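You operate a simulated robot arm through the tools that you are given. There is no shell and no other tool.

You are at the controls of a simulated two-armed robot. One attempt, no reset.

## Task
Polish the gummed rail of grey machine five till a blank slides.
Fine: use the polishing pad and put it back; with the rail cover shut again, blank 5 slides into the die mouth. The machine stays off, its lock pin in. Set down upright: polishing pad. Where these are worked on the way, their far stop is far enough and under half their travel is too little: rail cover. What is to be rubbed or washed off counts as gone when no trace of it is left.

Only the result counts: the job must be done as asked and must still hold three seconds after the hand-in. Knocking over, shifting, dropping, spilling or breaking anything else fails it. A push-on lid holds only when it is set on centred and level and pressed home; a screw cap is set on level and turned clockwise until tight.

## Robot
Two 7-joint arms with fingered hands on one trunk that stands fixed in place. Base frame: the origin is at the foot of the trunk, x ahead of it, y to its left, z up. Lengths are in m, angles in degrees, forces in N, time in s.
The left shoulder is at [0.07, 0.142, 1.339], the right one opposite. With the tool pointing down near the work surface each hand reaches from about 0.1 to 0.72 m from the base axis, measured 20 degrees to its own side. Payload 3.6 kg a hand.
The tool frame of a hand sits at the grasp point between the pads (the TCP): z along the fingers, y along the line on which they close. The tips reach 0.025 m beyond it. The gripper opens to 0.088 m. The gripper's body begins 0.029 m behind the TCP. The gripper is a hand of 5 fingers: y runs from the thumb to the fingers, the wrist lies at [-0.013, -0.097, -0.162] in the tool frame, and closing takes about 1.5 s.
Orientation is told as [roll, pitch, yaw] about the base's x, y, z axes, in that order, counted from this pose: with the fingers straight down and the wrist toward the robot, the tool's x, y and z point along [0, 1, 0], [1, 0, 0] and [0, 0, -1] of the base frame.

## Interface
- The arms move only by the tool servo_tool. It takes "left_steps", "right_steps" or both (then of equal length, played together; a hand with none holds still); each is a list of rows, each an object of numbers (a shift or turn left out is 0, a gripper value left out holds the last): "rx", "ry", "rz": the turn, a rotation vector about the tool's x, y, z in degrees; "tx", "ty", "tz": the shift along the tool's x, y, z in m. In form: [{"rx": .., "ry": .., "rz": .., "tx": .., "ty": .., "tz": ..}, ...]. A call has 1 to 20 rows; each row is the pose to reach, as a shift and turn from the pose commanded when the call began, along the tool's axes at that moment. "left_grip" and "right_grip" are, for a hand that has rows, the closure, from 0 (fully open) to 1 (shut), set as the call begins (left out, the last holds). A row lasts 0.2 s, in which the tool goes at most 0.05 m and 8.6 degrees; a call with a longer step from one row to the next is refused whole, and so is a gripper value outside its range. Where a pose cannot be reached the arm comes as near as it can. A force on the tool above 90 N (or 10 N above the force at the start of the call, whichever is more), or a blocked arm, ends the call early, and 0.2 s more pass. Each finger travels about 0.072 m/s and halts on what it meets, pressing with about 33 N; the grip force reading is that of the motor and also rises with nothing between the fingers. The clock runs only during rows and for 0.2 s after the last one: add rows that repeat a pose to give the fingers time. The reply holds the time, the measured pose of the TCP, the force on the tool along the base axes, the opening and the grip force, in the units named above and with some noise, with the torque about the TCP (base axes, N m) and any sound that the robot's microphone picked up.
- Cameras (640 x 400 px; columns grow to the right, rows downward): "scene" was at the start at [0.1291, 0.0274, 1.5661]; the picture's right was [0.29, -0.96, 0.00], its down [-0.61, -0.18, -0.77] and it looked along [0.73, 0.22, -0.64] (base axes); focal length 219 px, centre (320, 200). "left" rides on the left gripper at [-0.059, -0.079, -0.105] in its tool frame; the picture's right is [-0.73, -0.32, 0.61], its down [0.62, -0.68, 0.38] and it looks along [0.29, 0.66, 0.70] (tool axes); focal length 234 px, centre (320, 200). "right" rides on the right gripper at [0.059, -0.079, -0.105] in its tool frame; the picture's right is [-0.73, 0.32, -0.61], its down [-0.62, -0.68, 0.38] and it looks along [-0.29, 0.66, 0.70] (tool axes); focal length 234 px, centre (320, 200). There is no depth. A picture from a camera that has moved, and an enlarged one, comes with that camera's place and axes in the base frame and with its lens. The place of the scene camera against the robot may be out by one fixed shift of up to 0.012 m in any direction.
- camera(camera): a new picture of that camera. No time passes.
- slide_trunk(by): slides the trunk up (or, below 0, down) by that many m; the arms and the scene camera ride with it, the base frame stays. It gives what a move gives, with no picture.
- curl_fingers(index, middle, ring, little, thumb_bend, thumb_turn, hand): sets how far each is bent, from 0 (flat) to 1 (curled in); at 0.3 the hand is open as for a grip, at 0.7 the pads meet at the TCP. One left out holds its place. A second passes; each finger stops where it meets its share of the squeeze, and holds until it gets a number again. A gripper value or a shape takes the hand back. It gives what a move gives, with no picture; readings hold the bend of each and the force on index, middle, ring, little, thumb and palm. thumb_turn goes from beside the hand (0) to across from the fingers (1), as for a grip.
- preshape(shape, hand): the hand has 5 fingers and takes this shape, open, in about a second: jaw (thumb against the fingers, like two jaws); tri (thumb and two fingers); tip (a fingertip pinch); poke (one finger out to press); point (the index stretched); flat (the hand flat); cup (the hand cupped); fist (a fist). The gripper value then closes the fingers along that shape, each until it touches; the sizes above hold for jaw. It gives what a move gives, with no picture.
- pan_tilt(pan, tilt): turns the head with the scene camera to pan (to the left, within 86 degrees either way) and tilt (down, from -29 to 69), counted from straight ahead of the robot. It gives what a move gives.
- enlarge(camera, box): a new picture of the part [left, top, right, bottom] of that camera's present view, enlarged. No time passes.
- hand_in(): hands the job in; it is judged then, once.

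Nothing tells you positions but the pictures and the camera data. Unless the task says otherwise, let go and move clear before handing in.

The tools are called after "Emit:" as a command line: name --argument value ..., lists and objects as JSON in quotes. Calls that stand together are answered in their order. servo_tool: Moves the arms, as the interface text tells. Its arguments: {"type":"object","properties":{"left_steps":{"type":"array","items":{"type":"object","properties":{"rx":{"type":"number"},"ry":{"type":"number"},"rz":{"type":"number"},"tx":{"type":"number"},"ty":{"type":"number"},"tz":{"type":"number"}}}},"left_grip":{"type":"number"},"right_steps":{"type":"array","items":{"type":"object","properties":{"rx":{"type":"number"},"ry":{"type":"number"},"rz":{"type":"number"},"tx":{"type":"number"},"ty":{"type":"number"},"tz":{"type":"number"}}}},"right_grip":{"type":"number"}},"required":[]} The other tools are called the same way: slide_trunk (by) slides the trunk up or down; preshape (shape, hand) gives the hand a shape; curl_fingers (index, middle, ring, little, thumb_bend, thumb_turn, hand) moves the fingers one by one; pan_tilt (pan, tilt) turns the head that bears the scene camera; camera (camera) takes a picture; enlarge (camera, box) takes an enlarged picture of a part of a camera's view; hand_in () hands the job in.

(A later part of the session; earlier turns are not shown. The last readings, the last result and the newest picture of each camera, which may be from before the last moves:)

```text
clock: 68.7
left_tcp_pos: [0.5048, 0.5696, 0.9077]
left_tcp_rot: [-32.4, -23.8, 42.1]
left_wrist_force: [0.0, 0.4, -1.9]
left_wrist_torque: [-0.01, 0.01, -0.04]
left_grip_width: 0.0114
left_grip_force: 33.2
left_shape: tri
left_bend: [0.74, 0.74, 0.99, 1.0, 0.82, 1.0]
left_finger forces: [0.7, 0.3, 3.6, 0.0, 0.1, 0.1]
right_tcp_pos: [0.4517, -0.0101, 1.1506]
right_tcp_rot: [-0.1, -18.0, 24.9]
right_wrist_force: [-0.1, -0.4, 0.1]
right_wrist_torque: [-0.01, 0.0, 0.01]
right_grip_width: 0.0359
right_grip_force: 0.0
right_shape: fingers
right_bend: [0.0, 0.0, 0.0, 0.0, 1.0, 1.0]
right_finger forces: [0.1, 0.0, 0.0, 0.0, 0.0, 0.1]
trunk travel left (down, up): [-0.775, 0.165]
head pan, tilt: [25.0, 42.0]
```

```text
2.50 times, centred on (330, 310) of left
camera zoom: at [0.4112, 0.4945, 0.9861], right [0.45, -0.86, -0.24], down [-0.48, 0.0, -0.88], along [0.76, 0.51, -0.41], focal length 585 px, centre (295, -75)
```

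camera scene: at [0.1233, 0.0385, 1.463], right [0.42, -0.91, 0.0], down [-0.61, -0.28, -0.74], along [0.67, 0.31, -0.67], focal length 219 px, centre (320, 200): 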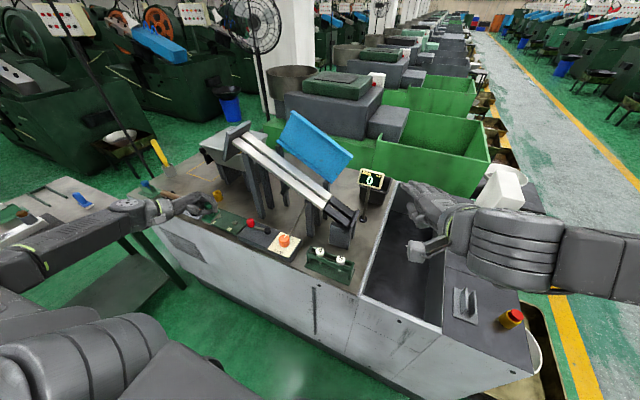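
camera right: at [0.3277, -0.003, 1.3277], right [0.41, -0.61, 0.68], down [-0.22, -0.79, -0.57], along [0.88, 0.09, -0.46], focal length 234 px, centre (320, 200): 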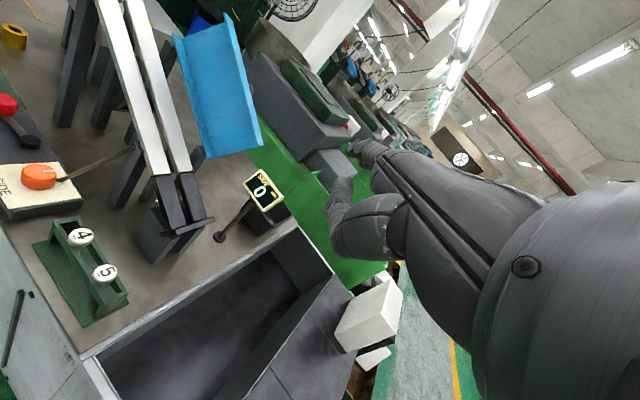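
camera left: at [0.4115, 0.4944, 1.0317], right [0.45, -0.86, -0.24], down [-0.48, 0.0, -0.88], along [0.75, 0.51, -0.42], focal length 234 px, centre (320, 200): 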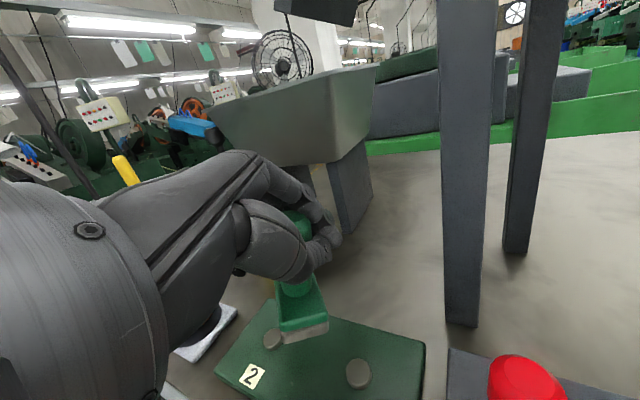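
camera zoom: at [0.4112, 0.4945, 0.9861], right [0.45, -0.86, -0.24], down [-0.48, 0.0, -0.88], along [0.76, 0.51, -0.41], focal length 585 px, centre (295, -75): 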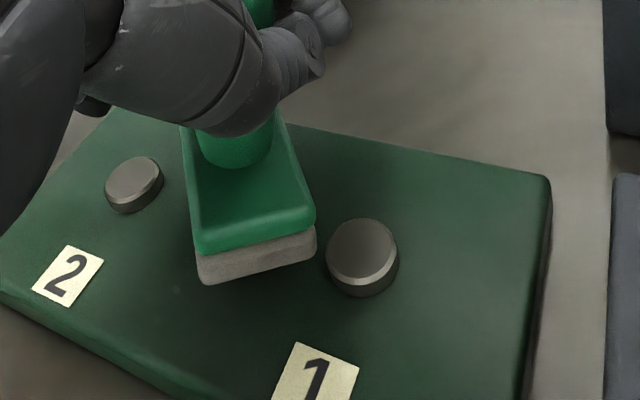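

Nearly down, but the near right corner is only about 3 mm from stud 1, so I shift the pad 4 mm away from it while lowering further.

Emit:
servo_tool --left_steps '[{"tx": 0.0034, "ty": 0.0007, "tz": -0.0018}, {"tx": 0.0054, "ty": -0.0009, "tz": 0.0013}, {"tx": 0.0074, "ty": -0.0025, "tz": 0.0044}, {"tx": 0.0074, "ty": -0.0025, "tz": 0.0044}]'

Emit:
enlarge --camera "left" --box '[250, 230, 410, 390]'

Emit:
enlarge --camera "scene" --box '[200, 195, 250, 235]'

```text
clock: 69.7
left_tcp_pos: [0.503, 0.5721, 0.9008]
left_tcp_rot: [-32.5, -23.9, 42.1]
left_wrist_force: [-0.1, 0.6, 8.3]
left_wrist_torque: [0.09, -0.01, -0.02]
left_grip_width: 0.0115
left_grip_force: 33.1
left_shape: tri
left_bend: [0.74, 0.74, 0.99, 1.0, 0.82, 1.0]
left_finger forces: [3.2, 0.3, 6.6, 0.0, 0.0, 0.0]
right_tcp_pos: [0.4508, -0.0116, 1.151]
right_tcp_rot: [-0.1, -18.0, 24.8]
right_wrist_force: [-0.2, 0.0, -1.0]
right_wrist_torque: [0.02, 0.01, 0.0]
right_grip_width: 0.0361
right_grip_force: 0.1
right_shape: fingers
right_bend: [0.0, 0.0, 0.0, 0.0, 1.0, 1.0]
right_finger forces: [0.0, 0.1, 0.1, 0.0, 0.0, 0.0]
trunk travel left (down, up): [-0.775, 0.165]
head pan, tilt: [25.0, 42.0]
```

```text
2.50 times, centred on (330, 310) of left
camera zoom: at [0.4088, 0.4964, 0.9785], right [0.45, -0.86, -0.24], down [-0.48, 0.0, -0.88], along [0.76, 0.51, -0.41], focal length 585 px, centre (295, -75)
```

zoom: 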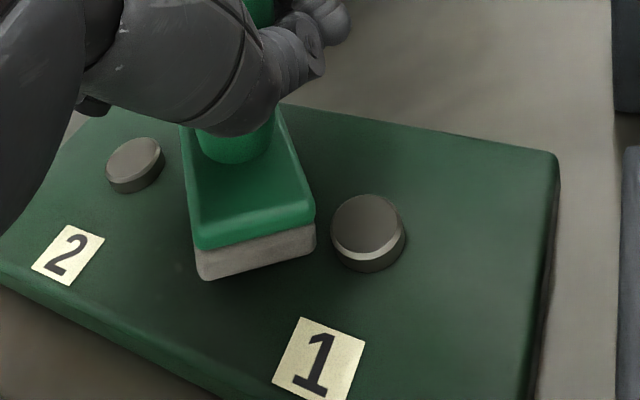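

```text
10.00 times, centred on (225, 215) of scene
camera zoom: at [0.1225, 0.0374, 1.4632], right [0.42, -0.91, 0.0], down [-0.61, -0.28, -0.74], along [0.67, 0.31, -0.67], focal length 2193 px, centre (1270, 50)
```

zoom: 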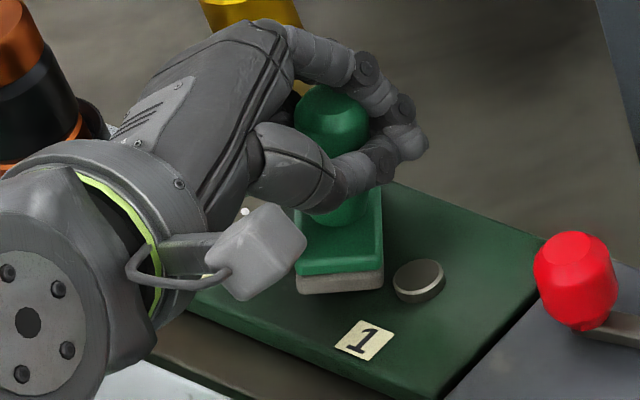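

Contact: about 9 N on the tray, pad nearly flat and clear of both studs. I open the fingers gently so it settles.

Emit:
servo_tool --left_steps '[{"tz": 0}, {"tz": 0}, {"tz": 0}, {"tz": 0}]' --left_grip 0.6

Emit:
enlarge --camera "left" --box '[210, 180, 410, 390]'

Emit:
enlarge --camera "scene" --box '[200, 195, 250, 235]'

```text
clock: 70.7
left_tcp_pos: [0.5034, 0.5724, 0.8985]
left_tcp_rot: [-32.5, -23.9, 42.1]
left_wrist_force: [-0.3, 0.6, 0.3]
left_wrist_torque: [-0.02, 0.01, -0.03]
left_grip_width: 0.0349
left_grip_force: 0.0
left_shape: tri
left_bend: [0.74, 0.49, 0.99, 0.99, 0.73, 1.0]
left_finger forces: [0.0, 0.0, 0.1, 0.0, 0.0, 0.0]
right_tcp_pos: [0.4514, -0.012, 1.1516]
right_tcp_rot: [-0.2, -17.9, 24.8]
right_wrist_force: [-0.5, 0.1, -0.8]
right_wrist_torque: [0.02, 0.01, 0.08]
right_grip_width: 0.0358
right_grip_force: 0.2
right_shape: fingers
right_bend: [0.0, 0.0, 0.0, 0.0, 1.0, 1.0]
right_finger forces: [0.1, 0.0, 0.0, 0.0, 0.0, 0.0]
trunk travel left (down, up): [-0.775, 0.165]
head pan, tilt: [25.0, 42.0]
```

```text
1.90 times, centred on (310, 285) of left
camera zoom: at [0.4093, 0.497, 0.9773], right [0.45, -0.86, -0.24], down [-0.48, 0.0, -0.88], along [0.76, 0.51, -0.41], focal length 446 px, centre (339, 38)
```

zoom: 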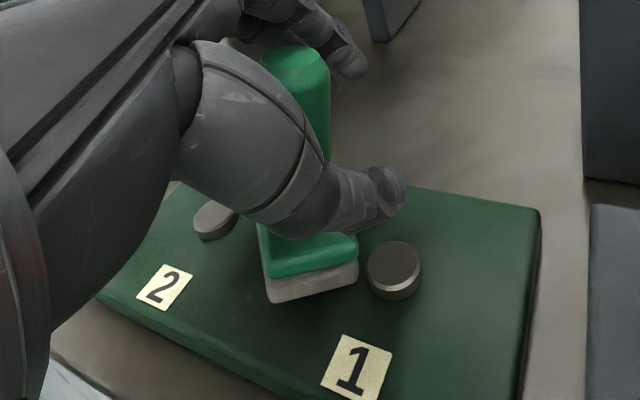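

```text
10.00 times, centred on (225, 215) of scene
camera zoom: at [0.1235, 0.0386, 1.463], right [0.42, -0.91, 0.0], down [-0.61, -0.28, -0.74], along [0.67, 0.31, -0.67], focal length 2193 px, centre (1270, 50)
```

zoom: 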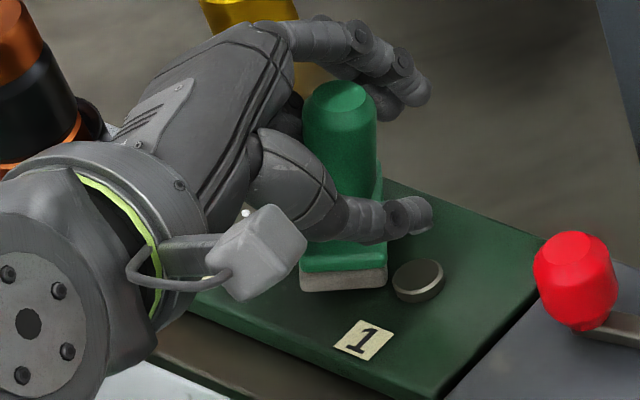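

The pad stands upright on the tray on its own. I open only the index and middle fingers (the thumb would reach toward stud 1), so I can then lift the hand straight up off the handle.

Emit:
curl_fingers --hand "left" --index 0.35 --middle 0.3

Emit:
enlarge --camera "left" --box '[210, 180, 410, 390]'

Emit:
enlarge --camera "scene" --box '[200, 195, 250, 235]'

```text
clock: 71.7
left_tcp_pos: [0.5034, 0.573, 0.8985]
left_tcp_rot: [-32.4, -23.8, 42.1]
left_wrist_force: [-0.5, 0.0, -0.2]
left_wrist_torque: [0.03, 0.02, -0.01]
left_grip_width: 0.0532
left_grip_force: 0.1
left_shape: fingers
left_bend: [0.35, 0.3, 0.99, 0.99, 0.73, 1.0]
left_finger forces: [0.1, 0.0, 0.2, 0.1, 0.0, 0.0]
right_tcp_pos: [0.4513, -0.0113, 1.1514]
right_tcp_rot: [-0.1, -17.9, 24.8]
right_wrist_force: [1.0, -0.5, -0.3]
right_wrist_torque: [-0.01, -0.02, -0.01]
right_grip_width: 0.0357
right_grip_force: 0.1
right_shape: fingers
right_bend: [0.0, 0.0, 0.0, 0.0, 1.0, 1.0]
right_finger forces: [0.0, 0.0, 0.1, 0.0, 0.1, 0.1]
trunk travel left (down, up): [-0.775, 0.165]
head pan, tilt: [25.0, 42.0]
```

```text
1.90 times, centred on (310, 285) of left
camera zoom: at [0.4092, 0.4969, 0.9774], right [0.45, -0.86, -0.24], down [-0.48, 0.0, -0.88], along [0.76, 0.51, -0.41], focal length 446 px, centre (339, 38)
```

zoom: 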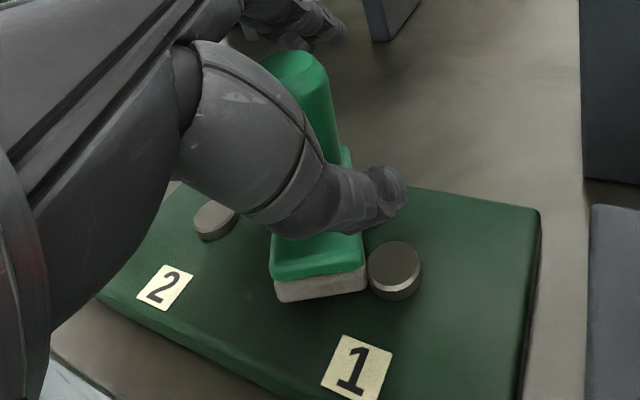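

```text
10.00 times, centred on (225, 215) of scene
camera zoom: at [0.1234, 0.0385, 1.463], right [0.42, -0.91, 0.0], down [-0.61, -0.28, -0.74], along [0.67, 0.31, -0.67], focal length 2193 px, centre (1270, 50)
```

zoom: 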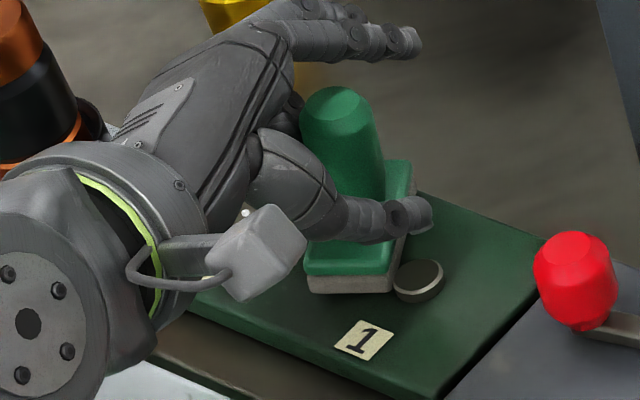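

The pad slid a few millimetres next to stud 1 but stands upright. I lift the hand straight up clear of the handle.

Emit:
servo_tool --left_steps '[{"tx": -0.0049, "ty": 0.004, "tz": -0.0077}, {"tx": -0.0123, "ty": 0.0101, "tz": -0.0193}, {"tx": -0.0246, "ty": 0.0202, "tz": -0.0386}, {"tx": -0.0418, "ty": 0.0343, "tz": -0.0656}]'

Emit:
camera --camera "left"

Emit:
enlarge --camera "scene" --box '[190, 180, 260, 240]'

```text
clock: 72.7
left_tcp_pos: [0.4999, 0.5718, 0.9873]
left_tcp_rot: [-32.4, -23.8, 42.1]
left_wrist_force: [-0.1, -1.0, 0.2]
left_wrist_torque: [0.01, -0.01, 0.0]
left_grip_width: 0.0533
left_grip_force: 0.2
left_shape: fingers
left_bend: [0.35, 0.3, 0.99, 0.99, 0.73, 1.0]
left_finger forces: [0.1, 0.0, 0.0, 0.0, 0.0, 0.1]
right_tcp_pos: [0.451, -0.0113, 1.1513]
right_tcp_rot: [0.0, -18.0, 24.9]
right_wrist_force: [-0.7, 0.3, -0.1]
right_wrist_torque: [0.01, -0.04, -0.01]
right_grip_width: 0.0359
right_grip_force: 0.1
right_shape: fingers
right_bend: [0.0, 0.0, 0.0, 0.0, 1.0, 1.0]
right_finger forces: [0.0, 0.0, 0.0, 0.0, 0.1, 0.1]
trunk travel left (down, up): [-0.775, 0.165]
head pan, tilt: [25.0, 42.0]
```

```text
taken
camera left: at [0.4064, 0.496, 1.0647], right [0.45, -0.86, -0.24], down [-0.48, 0.0, -0.88], along [0.76, 0.51, -0.41], focal length 234 px, centre (320, 200)
```

left: 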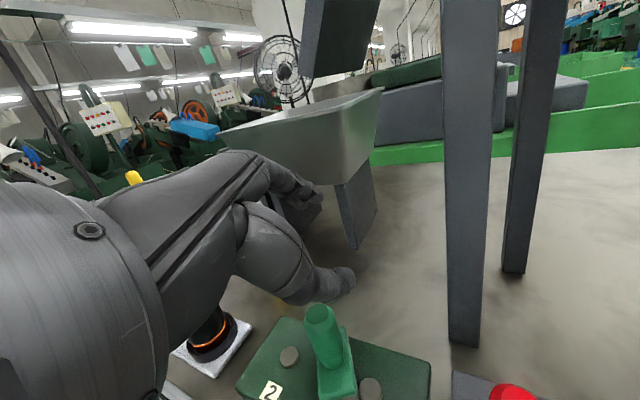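

```text
6.67 times, centred on (225, 210) of scene
camera zoom: at [0.1225, 0.0376, 1.4631], right [0.42, -0.91, 0.0], down [-0.61, -0.28, -0.74], along [0.67, 0.31, -0.67], focal length 1462 px, centre (953, 133)
```

zoom: 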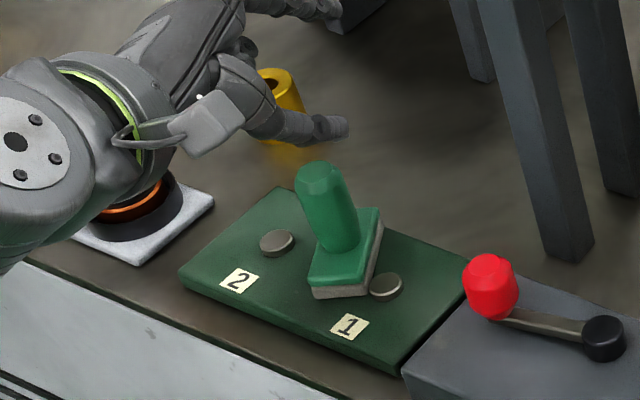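

The pad is upright on the tray, just against stud 1 and turned about 30°. I straighten the left hand to vertical above it so I can regrip from the top and set it exactly back.

Emit:
servo_tool --left_steps '[{"tx": 0.0013, "ty": -0.0012, "tz": -0.0094, "rx": 4.8, "ry": 3.11, "rz": 4.81}, {"tx": 0.0026, "ty": -0.0025, "tz": -0.0189, "rx": 9.6, "ry": 6.23, "rz": 9.63}, {"tx": 0.0039, "ty": -0.0037, "tz": -0.0283, "rx": 14.4, "ry": 9.34, "rz": 14.44}, {"tx": 0.0052, "ty": -0.0049, "tz": -0.0377, "rx": 19.2, "ry": 12.46, "rz": 19.26}, {"tx": 0.0065, "ty": -0.0061, "tz": -0.0471, "rx": 24.0, "ry": 15.57, "rz": 24.07}, {"tx": 0.0078, "ty": -0.0074, "tz": -0.0566, "rx": 28.8, "ry": 18.69, "rz": 28.89}, {"tx": 0.0091, "ty": -0.0086, "tz": -0.066, "rx": 33.6, "ry": 21.8, "rz": 33.7}]'

Emit:
preshape --hand "left" --shape "tri"

Emit:
camera --camera "left"

Emit:
enlarge --camera "left" --box '[320, 220, 480, 360]'

Emit:
enlarge --camera "scene" --box '[190, 180, 260, 240]'

```text
clock: 74.3
left_tcp_pos: [0.4514, 0.5858, 1.0258]
left_tcp_rot: [-0.1, 0.1, -0.1]
left_wrist_force: [1.5, -0.4, 0.9]
left_wrist_torque: [-0.01, 0.05, -0.01]
left_grip_width: 0.0535
left_grip_force: 0.1
left_shape: fingers
left_bend: [0.35, 0.3, 0.99, 0.99, 0.73, 1.0]
left_finger forces: [0.0, 0.0, 0.1, 0.1, 0.1, 0.0]
right_tcp_pos: [0.4518, -0.0112, 1.15]
right_tcp_rot: [0.1, -17.9, 25.0]
right_wrist_force: [-0.2, 0.2, 0.9]
right_wrist_torque: [0.02, 0.0, 0.04]
right_grip_width: 0.0358
right_grip_force: 0.1
right_shape: fingers
right_bend: [0.0, 0.0, 0.0, 0.0, 1.0, 1.0]
right_finger forces: [0.0, 0.0, 0.0, 0.0, 0.1, 0.1]
trunk travel left (down, up): [-0.775, 0.165]
head pan, tilt: [25.0, 42.0]
```

```text
clock: 75.2
left_tcp_pos: [0.4521, 0.586, 1.0252]
left_tcp_rot: [0.0, -0.1, 0.1]
left_wrist_force: [-0.6, 0.2, 0.3]
left_wrist_torque: [0.01, -0.02, 0.01]
left_grip_width: 0.0875
left_grip_force: 0.1
left_shape: tri
left_bend: [0.3, 0.3, 0.99, 0.99, 0.3, 0.98]
left_finger forces: [0.0, 0.0, 0.0, 0.1, 0.0, 0.0]
right_tcp_pos: [0.4531, -0.0107, 1.1502]
right_tcp_rot: [-0.1, -18.0, 24.9]
right_wrist_force: [-0.4, -0.8, -0.5]
right_wrist_torque: [0.0, -0.01, 0.04]
right_grip_width: 0.0359
right_grip_force: 0.0
right_shape: fingers
right_bend: [0.0, 0.0, 0.0, 0.0, 1.0, 1.0]
right_finger forces: [0.1, 0.0, 0.0, 0.0, 0.0, 0.1]
trunk travel left (down, up): [-0.775, 0.165]
head pan, tilt: [25.0, 42.0]
```

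```text
taken
camera left: at [0.3733, 0.5273, 1.1317], right [-0.32, -0.73, -0.61], down [-0.68, 0.62, -0.39], along [0.66, 0.29, -0.7], focal length 234 px, centre (320, 200)
```

left: 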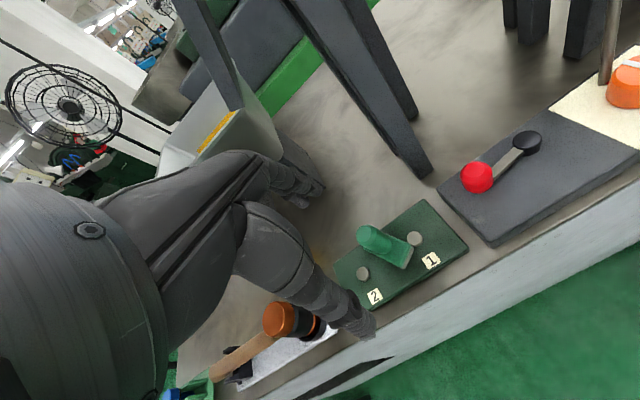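

```text
2.86 times, centred on (400, 290) of left
camera zoom: at [0.3733, 0.5273, 1.1317], right [-0.32, -0.73, -0.61], down [-0.68, 0.62, -0.39], along [0.66, 0.29, -0.7], focal length 669 px, centre (91, -57)
```

zoom: 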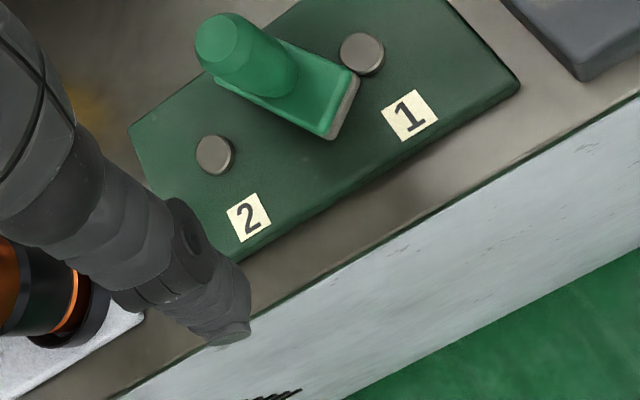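

```text
6.67 times, centred on (225, 210) of scene
camera zoom: at [0.1234, 0.0385, 1.463], right [0.42, -0.91, 0.0], down [-0.61, -0.28, -0.74], along [0.67, 0.31, -0.67], focal length 1462 px, centre (953, 133)
```

zoom: 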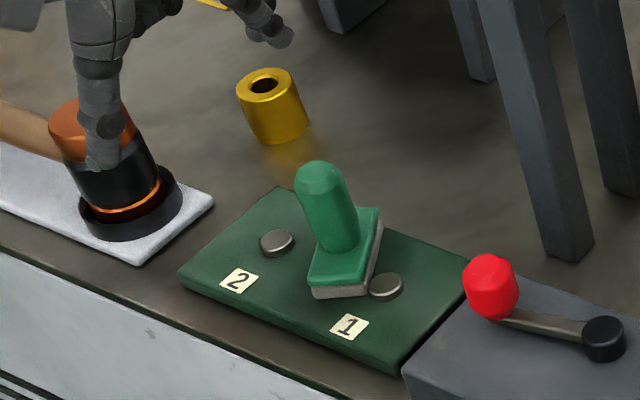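

The pad's centre is at (0.493, 0.586), turned 34°; home was (0.4945, 0.597) at about 0°. I turn the hand to match, and come down over the handle to regrip it.

Emit:
servo_tool --left_steps '[{"ty": 0.0085, "tz": 0.011, "rz": -6.8}, {"ty": 0.017, "tz": 0.022, "rz": -13.6}, {"ty": 0.0255, "tz": 0.033, "rz": -20.4}, {"ty": 0.034, "tz": 0.044, "rz": -27.2}, {"ty": 0.0425, "tz": 0.055, "rz": -34}]'

Emit:
camera --camera "left"

Emit:
enlarge --camera "scene" --box '[190, 180, 260, 240]'

```text
clock: 76.4
left_tcp_pos: [0.4973, 0.5865, 0.9735]
left_tcp_rot: [0.0, 0.0, 34.2]
left_wrist_force: [0.5, 0.1, 0.0]
left_wrist_torque: [-0.01, 0.01, -0.04]
left_grip_width: 0.0877
left_grip_force: 0.0
left_shape: tri
left_bend: [0.3, 0.3, 0.99, 0.99, 0.3, 0.98]
left_finger forces: [0.0, 0.1, 0.1, 0.0, 0.0, 0.0]
right_tcp_pos: [0.4513, -0.0115, 1.151]
right_tcp_rot: [0.0, -17.9, 24.9]
right_wrist_force: [0.0, -0.7, 0.2]
right_wrist_torque: [-0.04, 0.0, 0.03]
right_grip_width: 0.0357
right_grip_force: 0.0
right_shape: fingers
right_bend: [0.0, 0.0, 0.0, 0.0, 1.0, 1.0]
right_finger forces: [0.0, 0.0, 0.1, 0.1, 0.0, 0.1]
trunk travel left (down, up): [-0.775, 0.165]
head pan, tilt: [25.0, 42.0]
```

```text
taken
camera left: at [0.4651, 0.4933, 1.0783], right [0.14, -0.78, -0.61], down [-0.91, 0.13, -0.38], along [0.38, 0.61, -0.7], focal length 234 px, centre (320, 200)
```

left: 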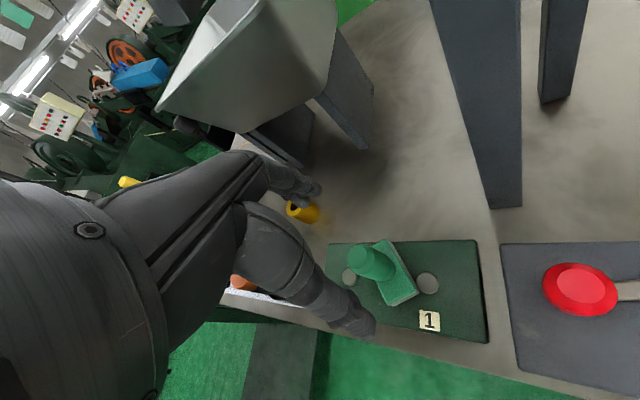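

```text
6.67 times, centred on (225, 210) of scene
camera zoom: at [0.1242, 0.0385, 1.4629], right [0.42, -0.91, 0.0], down [-0.61, -0.28, -0.74], along [0.67, 0.31, -0.67], focal length 1462 px, centre (953, 133)
```

zoom: 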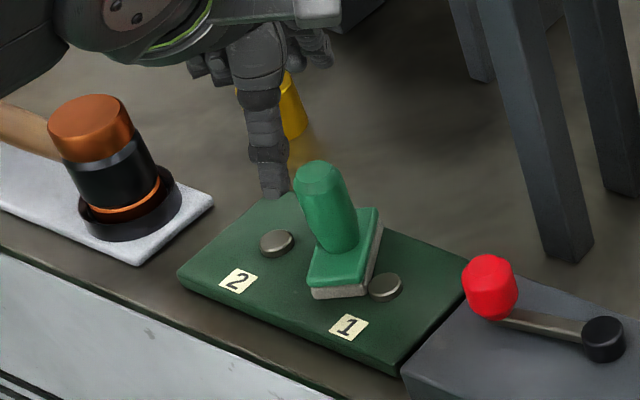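

I zoom to fine-tune the alignment over the handle before descending.

Emit:
enlarge --camera "left" --box '[320, 220, 440, 320]'

```text
4.00 times, centred on (380, 270) of left
camera zoom: at [0.4651, 0.4933, 1.0783], right [0.14, -0.78, -0.61], down [-0.91, 0.13, -0.38], along [0.38, 0.61, -0.7], focal length 937 px, centre (80, -80)
```

zoom: 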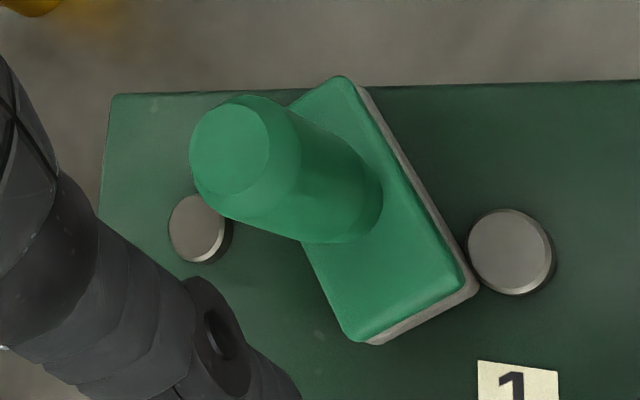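

Alignment is within 2 mm. I descend over the handle and close.

Emit:
servo_tool --left_steps '[{"tz": 0.025}, {"tz": 0.045}, {"tz": 0.06}, {"tz": 0.067}]'

Emit:
servo_tool --left_steps '[{"tz": 0}, {"tz": 0}, {"tz": 0}, {"tz": 0}, {"tz": 0}, {"tz": 0}, {"tz": 0}, {"tz": 0}]' --left_grip 1

Emit:
camera --camera "left"

```text
clock: 77.4
left_tcp_pos: [0.4955, 0.5868, 0.9063]
left_tcp_rot: [-0.1, 0.0, 33.9]
left_wrist_force: [0.3, 0.0, 0.3]
left_wrist_torque: [0.01, -0.02, -0.01]
left_grip_width: 0.0876
left_grip_force: 0.1
left_shape: tri
left_bend: [0.3, 0.3, 0.99, 0.99, 0.3, 0.98]
left_finger forces: [0.0, 0.0, 0.0, 0.0, 0.1, 0.1]
right_tcp_pos: [0.4528, -0.011, 1.1511]
right_tcp_rot: [-0.2, -17.9, 24.9]
right_wrist_force: [-0.2, 0.7, 0.1]
right_wrist_torque: [-0.02, 0.02, -0.01]
right_grip_width: 0.036
right_grip_force: 0.0
right_shape: fingers
right_bend: [0.0, 0.0, 0.0, 0.0, 1.0, 1.0]
right_finger forces: [0.0, 0.0, 0.1, 0.0, 0.1, 0.0]
trunk travel left (down, up): [-0.775, 0.165]
head pan, tilt: [25.0, 42.0]
```

```text
clock: 79.2
left_tcp_pos: [0.4953, 0.5857, 0.907]
left_tcp_rot: [-0.1, 0.1, 34.0]
left_wrist_force: [-0.6, 0.0, -0.6]
left_wrist_torque: [0.0, 0.0, 0.01]
left_grip_width: 0.0173
left_grip_force: 32.8
left_shape: tri
left_bend: [0.73, 0.59, 1.0, 1.0, 0.75, 1.0]
left_finger forces: [14.1, 15.2, 0.0, 0.0, 29.3, 0.1]
right_tcp_pos: [0.4533, -0.0119, 1.1508]
right_tcp_rot: [0.0, -17.9, 24.8]
right_wrist_force: [0.8, 0.1, -0.3]
right_wrist_torque: [0.0, -0.03, 0.0]
right_grip_width: 0.0361
right_grip_force: 0.1
right_shape: fingers
right_bend: [0.0, 0.0, 0.0, 0.0, 1.0, 1.0]
right_finger forces: [0.0, 0.0, 0.0, 0.1, 0.0, 0.0]
trunk travel left (down, up): [-0.775, 0.165]
head pan, tilt: [25.0, 42.0]
```

```text
taken
camera left: at [0.4625, 0.4932, 1.0116], right [0.14, -0.78, -0.61], down [-0.91, 0.14, -0.38], along [0.38, 0.61, -0.7], focal length 234 px, centre (320, 200)
```

left: 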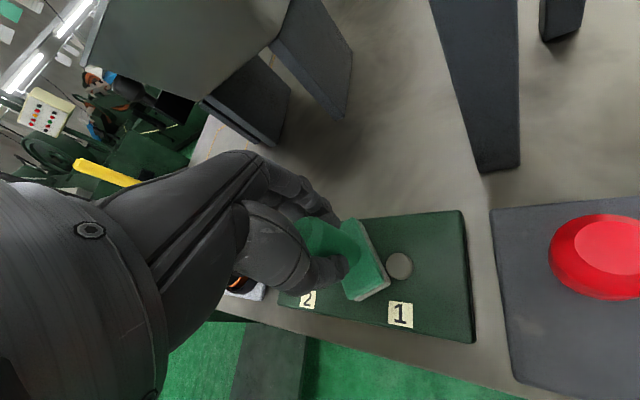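

Firm grip again. I lift 15 mm, turn the pad back square, shift it to its home position and set it down.

Emit:
servo_tool --left_steps '[{"tz": -0.008}, {"tz": -0.016}, {"tz": -0.016, "rz": 6.8, "tx": 0.0014, "ty": 0.0015}, {"tz": -0.016, "rz": 13.6, "tx": 0.0029, "ty": 0.0029}, {"tz": -0.016, "rz": 20.4, "tx": 0.0043, "ty": 0.0044}, {"tz": -0.016, "rz": 27.2, "tx": 0.0058, "ty": 0.0058}, {"tz": -0.016, "rz": 33.5, "tx": 0.0072, "ty": 0.0073}, {"tz": -0.008, "rz": 33.5, "tx": 0.0072, "ty": 0.0073}]'

Emit:
enlarge --camera "left" --box '[270, 190, 430, 330]'

Emit:
enlarge --camera "scene" --box '[190, 180, 260, 240]'

```text
clock: 81.0
left_tcp_pos: [0.4992, 0.5954, 0.9123]
left_tcp_rot: [-0.1, 0.0, 0.4]
left_wrist_force: [-0.5, 0.0, -1.6]
left_wrist_torque: [0.02, -0.02, 0.0]
left_grip_width: 0.0174
left_grip_force: 32.9
left_shape: tri
left_bend: [0.73, 0.59, 1.0, 1.0, 0.75, 1.0]
left_finger forces: [14.4, 15.7, 0.0, 0.1, 29.3, 0.0]
right_tcp_pos: [0.4519, -0.0111, 1.1512]
right_tcp_rot: [-0.2, -17.9, 25.0]
right_wrist_force: [-0.1, -0.4, 0.6]
right_wrist_torque: [-0.01, -0.03, 0.0]
right_grip_width: 0.0358
right_grip_force: 0.1
right_shape: fingers
right_bend: [0.0, 0.0, 0.0, 0.0, 1.0, 1.0]
right_finger forces: [0.0, 0.0, 0.0, 0.0, 0.0, 0.0]
trunk travel left (down, up): [-0.775, 0.165]
head pan, tilt: [25.0, 42.0]
```

```text
2.86 times, centred on (350, 260) of left
camera zoom: at [0.4205, 0.5374, 1.0181], right [-0.32, -0.73, -0.61], down [-0.69, 0.62, -0.38], along [0.66, 0.29, -0.7], focal length 669 px, centre (234, 29)
```

zoom: 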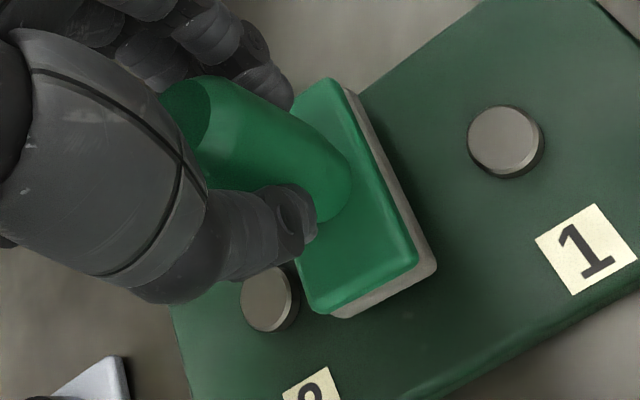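

```text
6.67 times, centred on (225, 210) of scene
camera zoom: at [0.1237, 0.0387, 1.463], right [0.42, -0.91, 0.0], down [-0.61, -0.28, -0.74], along [0.67, 0.31, -0.67], focal length 1462 px, centre (953, 133)
```

zoom: 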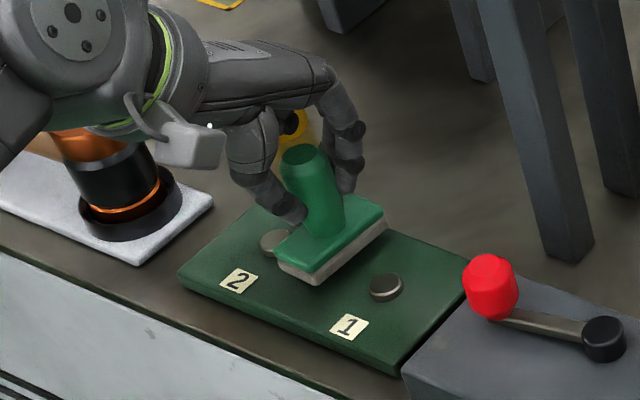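

The pad is square again over its home spot. I lower the last few millimetres and check contact.

Emit:
servo_tool --left_steps '[{"tz": 0.003}, {"tz": 0.005}, {"tz": 0.0065}, {"tz": 0.0065}]'

Emit:
enlarge --camera "scene" --box '[190, 180, 260, 240]'

```text
clock: 82.0
left_tcp_pos: [0.5, 0.5965, 0.9073]
left_tcp_rot: [-0.2, 0.0, 0.4]
left_wrist_force: [-0.5, 1.0, 0.0]
left_wrist_torque: [0.02, 0.02, 0.03]
left_grip_width: 0.0175
left_grip_force: 33.2
left_shape: tri
left_bend: [0.73, 0.59, 1.0, 1.0, 0.75, 1.0]
left_finger forces: [14.4, 15.7, 0.0, 0.0, 29.2, 0.0]
right_tcp_pos: [0.4522, -0.0105, 1.1516]
right_tcp_rot: [-0.1, -17.8, 24.9]
right_wrist_force: [0.5, -0.5, 0.0]
right_wrist_torque: [0.02, 0.01, -0.02]
right_grip_width: 0.0359
right_grip_force: 0.0
right_shape: fingers
right_bend: [0.0, 0.0, 0.0, 0.0, 1.0, 1.0]
right_finger forces: [0.0, 0.1, 0.0, 0.1, 0.2, 0.0]
trunk travel left (down, up): [-0.775, 0.165]
head pan, tilt: [25.0, 42.0]
```

```text
6.67 times, centred on (225, 210) of scene
camera zoom: at [0.1236, 0.0386, 1.463], right [0.42, -0.91, 0.0], down [-0.61, -0.28, -0.74], along [0.67, 0.31, -0.67], focal length 1462 px, centre (953, 133)
```

zoom: 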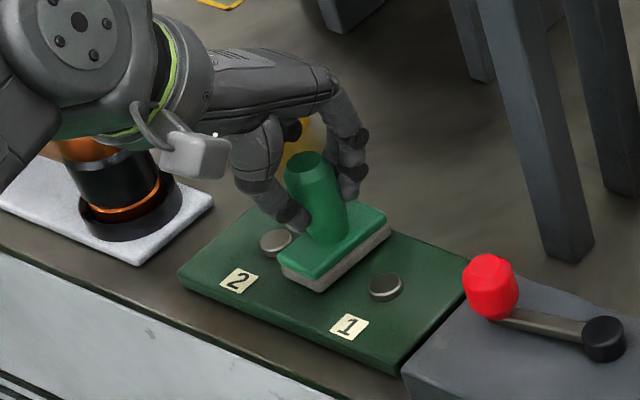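

The weight has come off the hand, so the pad rests on the tray. I press one more millimetre, then open and rise.

Emit:
servo_tool --left_steps '[{"tz": 0.001}, {"tz": 0.0015}]'

Emit:
servo_tool --left_steps '[{"tz": 0}, {"tz": 0}, {"tz": 0}, {"tz": 0}, {"tz": 0}, {"tz": 0}, {"tz": 0}]' --left_grip 0

Emit:
enlarge --camera "scene" --box '[190, 180, 260, 240]'

Emit:
camera --camera "left"

```text
clock: 82.6
left_tcp_pos: [0.4995, 0.5953, 0.9056]
left_tcp_rot: [-0.1, -0.1, 0.4]
left_wrist_force: [-0.6, 0.0, 1.3]
left_wrist_torque: [0.0, -0.04, 0.01]
left_grip_width: 0.0173
left_grip_force: 33.0
left_shape: tri
left_bend: [0.73, 0.59, 1.0, 1.0, 0.75, 1.0]
left_finger forces: [14.6, 16.2, 0.1, 0.1, 29.9, 0.0]
right_tcp_pos: [0.4519, -0.0122, 1.1507]
right_tcp_rot: [0.0, -18.0, 25.0]
right_wrist_force: [-0.3, 0.2, -0.1]
right_wrist_torque: [-0.01, -0.01, 0.03]
right_grip_width: 0.036
right_grip_force: 0.0
right_shape: fingers
right_bend: [0.0, 0.0, 0.0, 0.0, 1.0, 1.0]
right_finger forces: [0.1, 0.0, 0.0, 0.0, 0.0, 0.1]
trunk travel left (down, up): [-0.775, 0.165]
head pan, tilt: [25.0, 42.0]
```

```text
clock: 84.2
left_tcp_pos: [0.4982, 0.5965, 0.9047]
left_tcp_rot: [-0.2, 0.0, 0.5]
left_wrist_force: [0.2, -1.0, 0.8]
left_wrist_torque: [0.0, 0.0, -0.01]
left_grip_width: 0.0876
left_grip_force: 0.1
left_shape: tri
left_bend: [0.3, 0.3, 0.99, 0.99, 0.3, 0.98]
left_finger forces: [0.1, 0.0, 0.0, 0.0, 0.0, 0.0]
right_tcp_pos: [0.4506, -0.0112, 1.1518]
right_tcp_rot: [-0.1, -17.9, 24.8]
right_wrist_force: [0.0, -0.2, -0.1]
right_wrist_torque: [0.0, 0.03, -0.01]
right_grip_width: 0.036
right_grip_force: 0.0
right_shape: fingers
right_bend: [0.0, 0.0, 0.0, 0.0, 1.0, 1.0]
right_finger forces: [0.0, 0.1, 0.0, 0.0, 0.0, 0.0]
trunk travel left (down, up): [-0.775, 0.165]
head pan, tilt: [25.0, 42.0]
```

```text
6.67 times, centred on (225, 210) of scene
camera zoom: at [0.1235, 0.0385, 1.463], right [0.42, -0.91, 0.0], down [-0.61, -0.28, -0.74], along [0.67, 0.31, -0.67], focal length 1462 px, centre (953, 133)
```

zoom: 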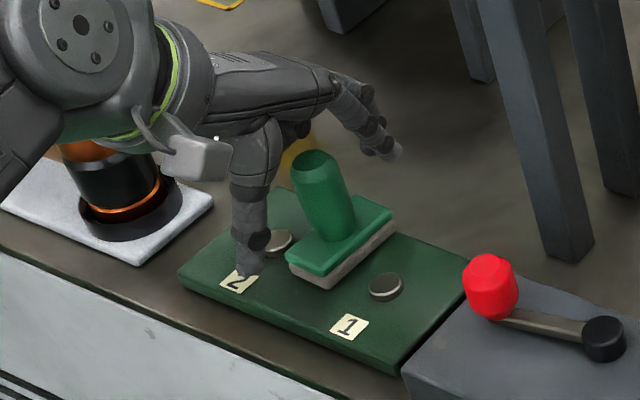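

```text
taken
camera left: at [0.4206, 0.5369, 1.0107], right [-0.32, -0.73, -0.61], down [-0.69, 0.62, -0.38], along [0.66, 0.29, -0.7], focal length 234 px, centre (320, 200)
```

left: 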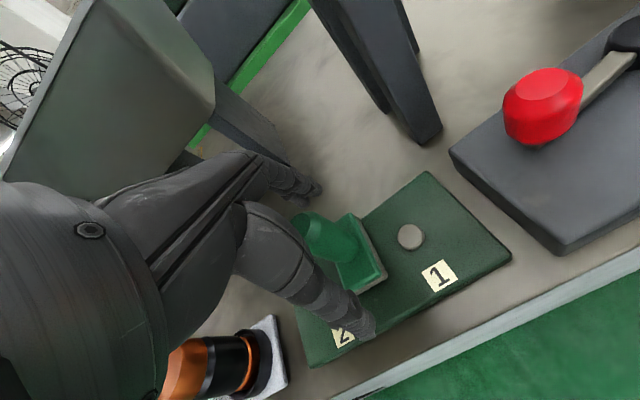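

The pad is back in place, upright. I raise the hand straight up off the handle and back away, then verify the pad.

Emit:
servo_tool --left_steps '[{"tz": -0.015}, {"tz": -0.035}, {"tz": -0.07}, {"tz": -0.1, "ty": -0.02}, {"tz": -0.13, "ty": -0.045}]'

Emit:
enlarge --camera "scene" --box '[180, 180, 270, 250]'

Emit:
enlarge --camera "left" --box '[330, 200, 490, 330]'

```text
clock: 85.4
left_tcp_pos: [0.4527, 0.5968, 1.0364]
left_tcp_rot: [0.0, -0.1, 0.4]
left_wrist_force: [-0.2, -0.9, 1.1]
left_wrist_torque: [-0.01, 0.01, 0.01]
left_grip_width: 0.0877
left_grip_force: 0.1
left_shape: tri
left_bend: [0.3, 0.3, 0.99, 0.99, 0.3, 0.98]
left_finger forces: [0.0, 0.1, 0.0, 0.0, 0.0, 0.1]
right_tcp_pos: [0.4512, -0.011, 1.1505]
right_tcp_rot: [-0.1, -18.1, 24.9]
right_wrist_force: [-0.1, 0.6, -0.2]
right_wrist_torque: [-0.02, 0.0, 0.02]
right_grip_width: 0.0359
right_grip_force: 0.1
right_shape: fingers
right_bend: [0.0, 0.0, 0.0, 0.0, 1.0, 1.0]
right_finger forces: [0.1, 0.0, 0.0, 0.0, 0.0, 0.0]
trunk travel left (down, up): [-0.775, 0.165]
head pan, tilt: [25.0, 42.0]
```

```text
5.71 times, centred on (225, 215) of scene
camera zoom: at [0.122, 0.038, 1.4631], right [0.42, -0.91, 0.0], down [-0.61, -0.28, -0.74], along [0.67, 0.31, -0.67], focal length 1253 px, centre (863, 114)
```

zoom: 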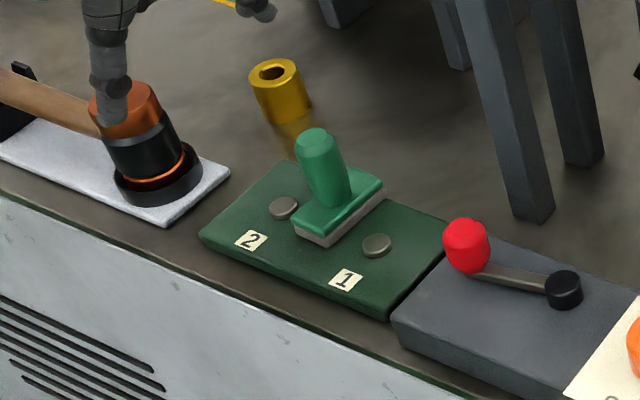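

```text
3.08 times, centred on (410, 265) of left
camera zoom: at [0.3735, 0.5381, 1.1416], right [-0.32, -0.73, -0.61], down [-0.69, 0.62, -0.38], along [0.66, 0.29, -0.7], focal length 720 px, centre (43, 0)
```

zoom: 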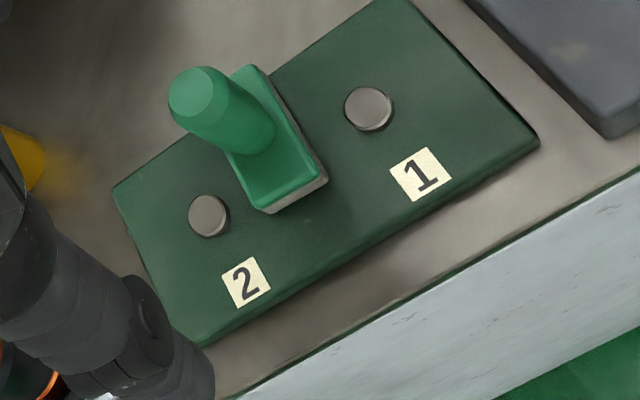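

The pad is back as found. Now I check the bare rail once more with nothing in the way, before closing the cover.

Emit:
enlarge --camera "scene" --box '[265, 150, 315, 200]'

Emit:
enlarge --camera "scene" --box '[290, 170, 350, 230]'

Emit:
camera --camera "scene"

Emit:
enlarge --camera "right" --box '[0, 0, 200, 200]'

```text
8.00 times, centred on (290, 175) of scene
camera zoom: at [0.122, 0.038, 1.4631], right [0.42, -0.91, 0.0], down [-0.61, -0.28, -0.74], along [0.67, 0.31, -0.67], focal length 1754 px, centre (560, 400)
```

zoom: 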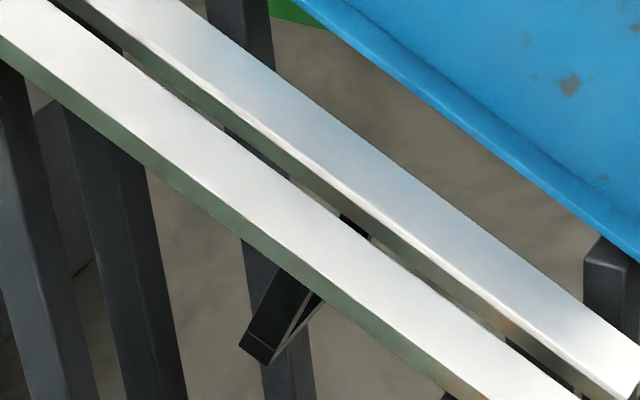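

```text
6.67 times, centred on (320, 200) of scene
camera zoom: at [0.122, 0.038, 1.4631], right [0.42, -0.91, 0.0], down [-0.61, -0.28, -0.74], along [0.67, 0.31, -0.67], focal length 1462 px, centre (320, 200)
```

zoom: 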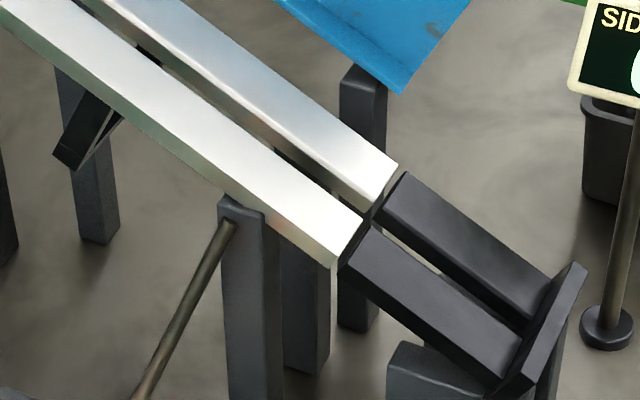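

```text
taken
camera scene: at [0.122, 0.038, 1.4631], right [0.42, -0.91, 0.0], down [-0.61, -0.28, -0.74], along [0.67, 0.31, -0.67], focal length 219 px, centre (320, 200)
```

scene: 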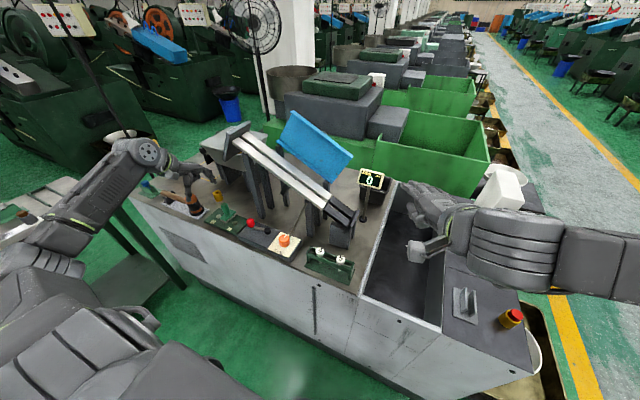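

```text
2.00 times, centred on (100, 100) of right
camera zoom: at [0.3284, -0.0034, 1.2275], right [0.41, -0.61, 0.68], down [-0.22, -0.79, -0.57], along [0.88, 0.09, -0.46], focal length 468 px, centre (760, 400)
```

zoom: 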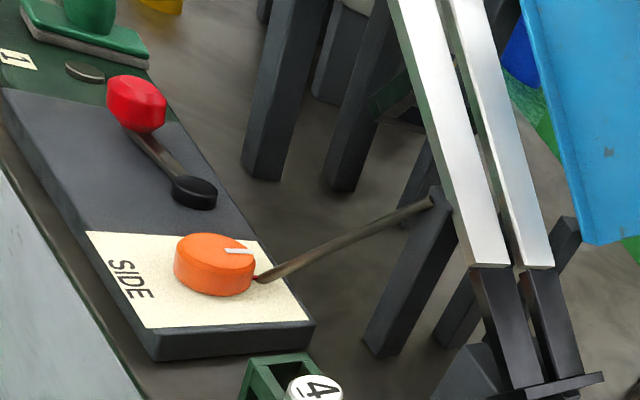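

The rail is spotless. Now I close the cover: I raise the trunk back and then use the left hand to hook the open cover's top edge from behind while the right hand waits to catch it.

Emit:
slide_trunk --by 0.1

Emit:
camera --camera "scene"

Emit:
enlarge --camera "scene" --box '[250, 120, 370, 250]'

Emit:
enlarge --camera "right" --box '[60, 0, 300, 200]'

```text
clock: 86.7
left_tcp_pos: [0.4535, 0.5989, 1.1353]
left_tcp_rot: [-0.1, 0.0, 0.4]
left_wrist_force: [0.3, -0.4, 0.0]
left_wrist_torque: [0.0, 0.03, -0.02]
left_grip_width: 0.0879
left_grip_force: 0.0
left_shape: tri
left_bend: [0.3, 0.3, 0.99, 0.99, 0.3, 0.98]
left_finger forces: [0.0, 0.0, 0.1, 0.1, 0.0, 0.0]
right_tcp_pos: [0.4524, -0.011, 1.2505]
right_tcp_rot: [-0.1, -17.8, 24.9]
right_wrist_force: [-1.0, 1.0, -0.5]
right_wrist_torque: [-0.01, 0.02, 0.0]
right_grip_width: 0.0358
right_grip_force: 0.1
right_shape: fingers
right_bend: [0.0, 0.0, 0.0, 0.0, 1.0, 1.0]
right_finger forces: [0.0, 0.1, 0.1, 0.0, 0.1, 0.0]
trunk travel left (down, up): [-0.875, 0.065]
head pan, tilt: [25.0, 42.0]
```

```text
taken
camera scene: at [0.1236, 0.0385, 1.5629], right [0.42, -0.91, 0.0], down [-0.61, -0.28, -0.74], along [0.67, 0.31, -0.67], focal length 219 px, centre (320, 200)
```

scene: 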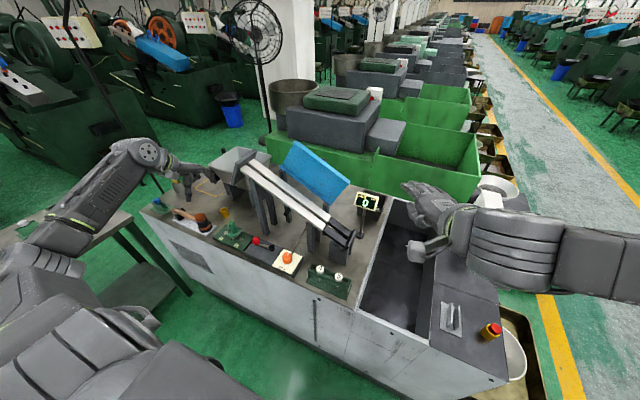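

```text
3.08 times, centred on (310, 185) of scene
camera zoom: at [0.1236, 0.0385, 1.5629], right [0.42, -0.91, 0.0], down [-0.61, -0.28, -0.74], along [0.67, 0.31, -0.67], focal length 675 px, centre (351, 246)
```

zoom: 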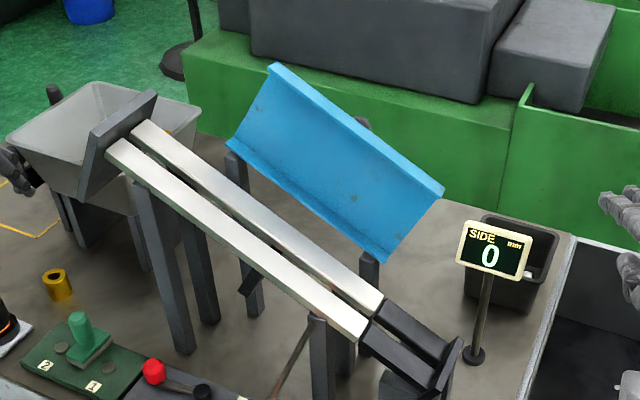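

```text
2.00 times, centred on (180, 100) of right
camera zoom: at [0.3298, -0.003, 1.3271], right [0.41, -0.61, 0.68], down [-0.22, -0.79, -0.57], along [0.88, 0.09, -0.46], focal length 468 px, centre (600, 400)
```

zoom: 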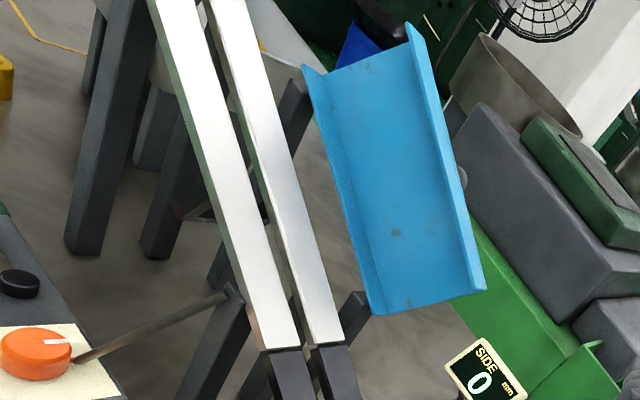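

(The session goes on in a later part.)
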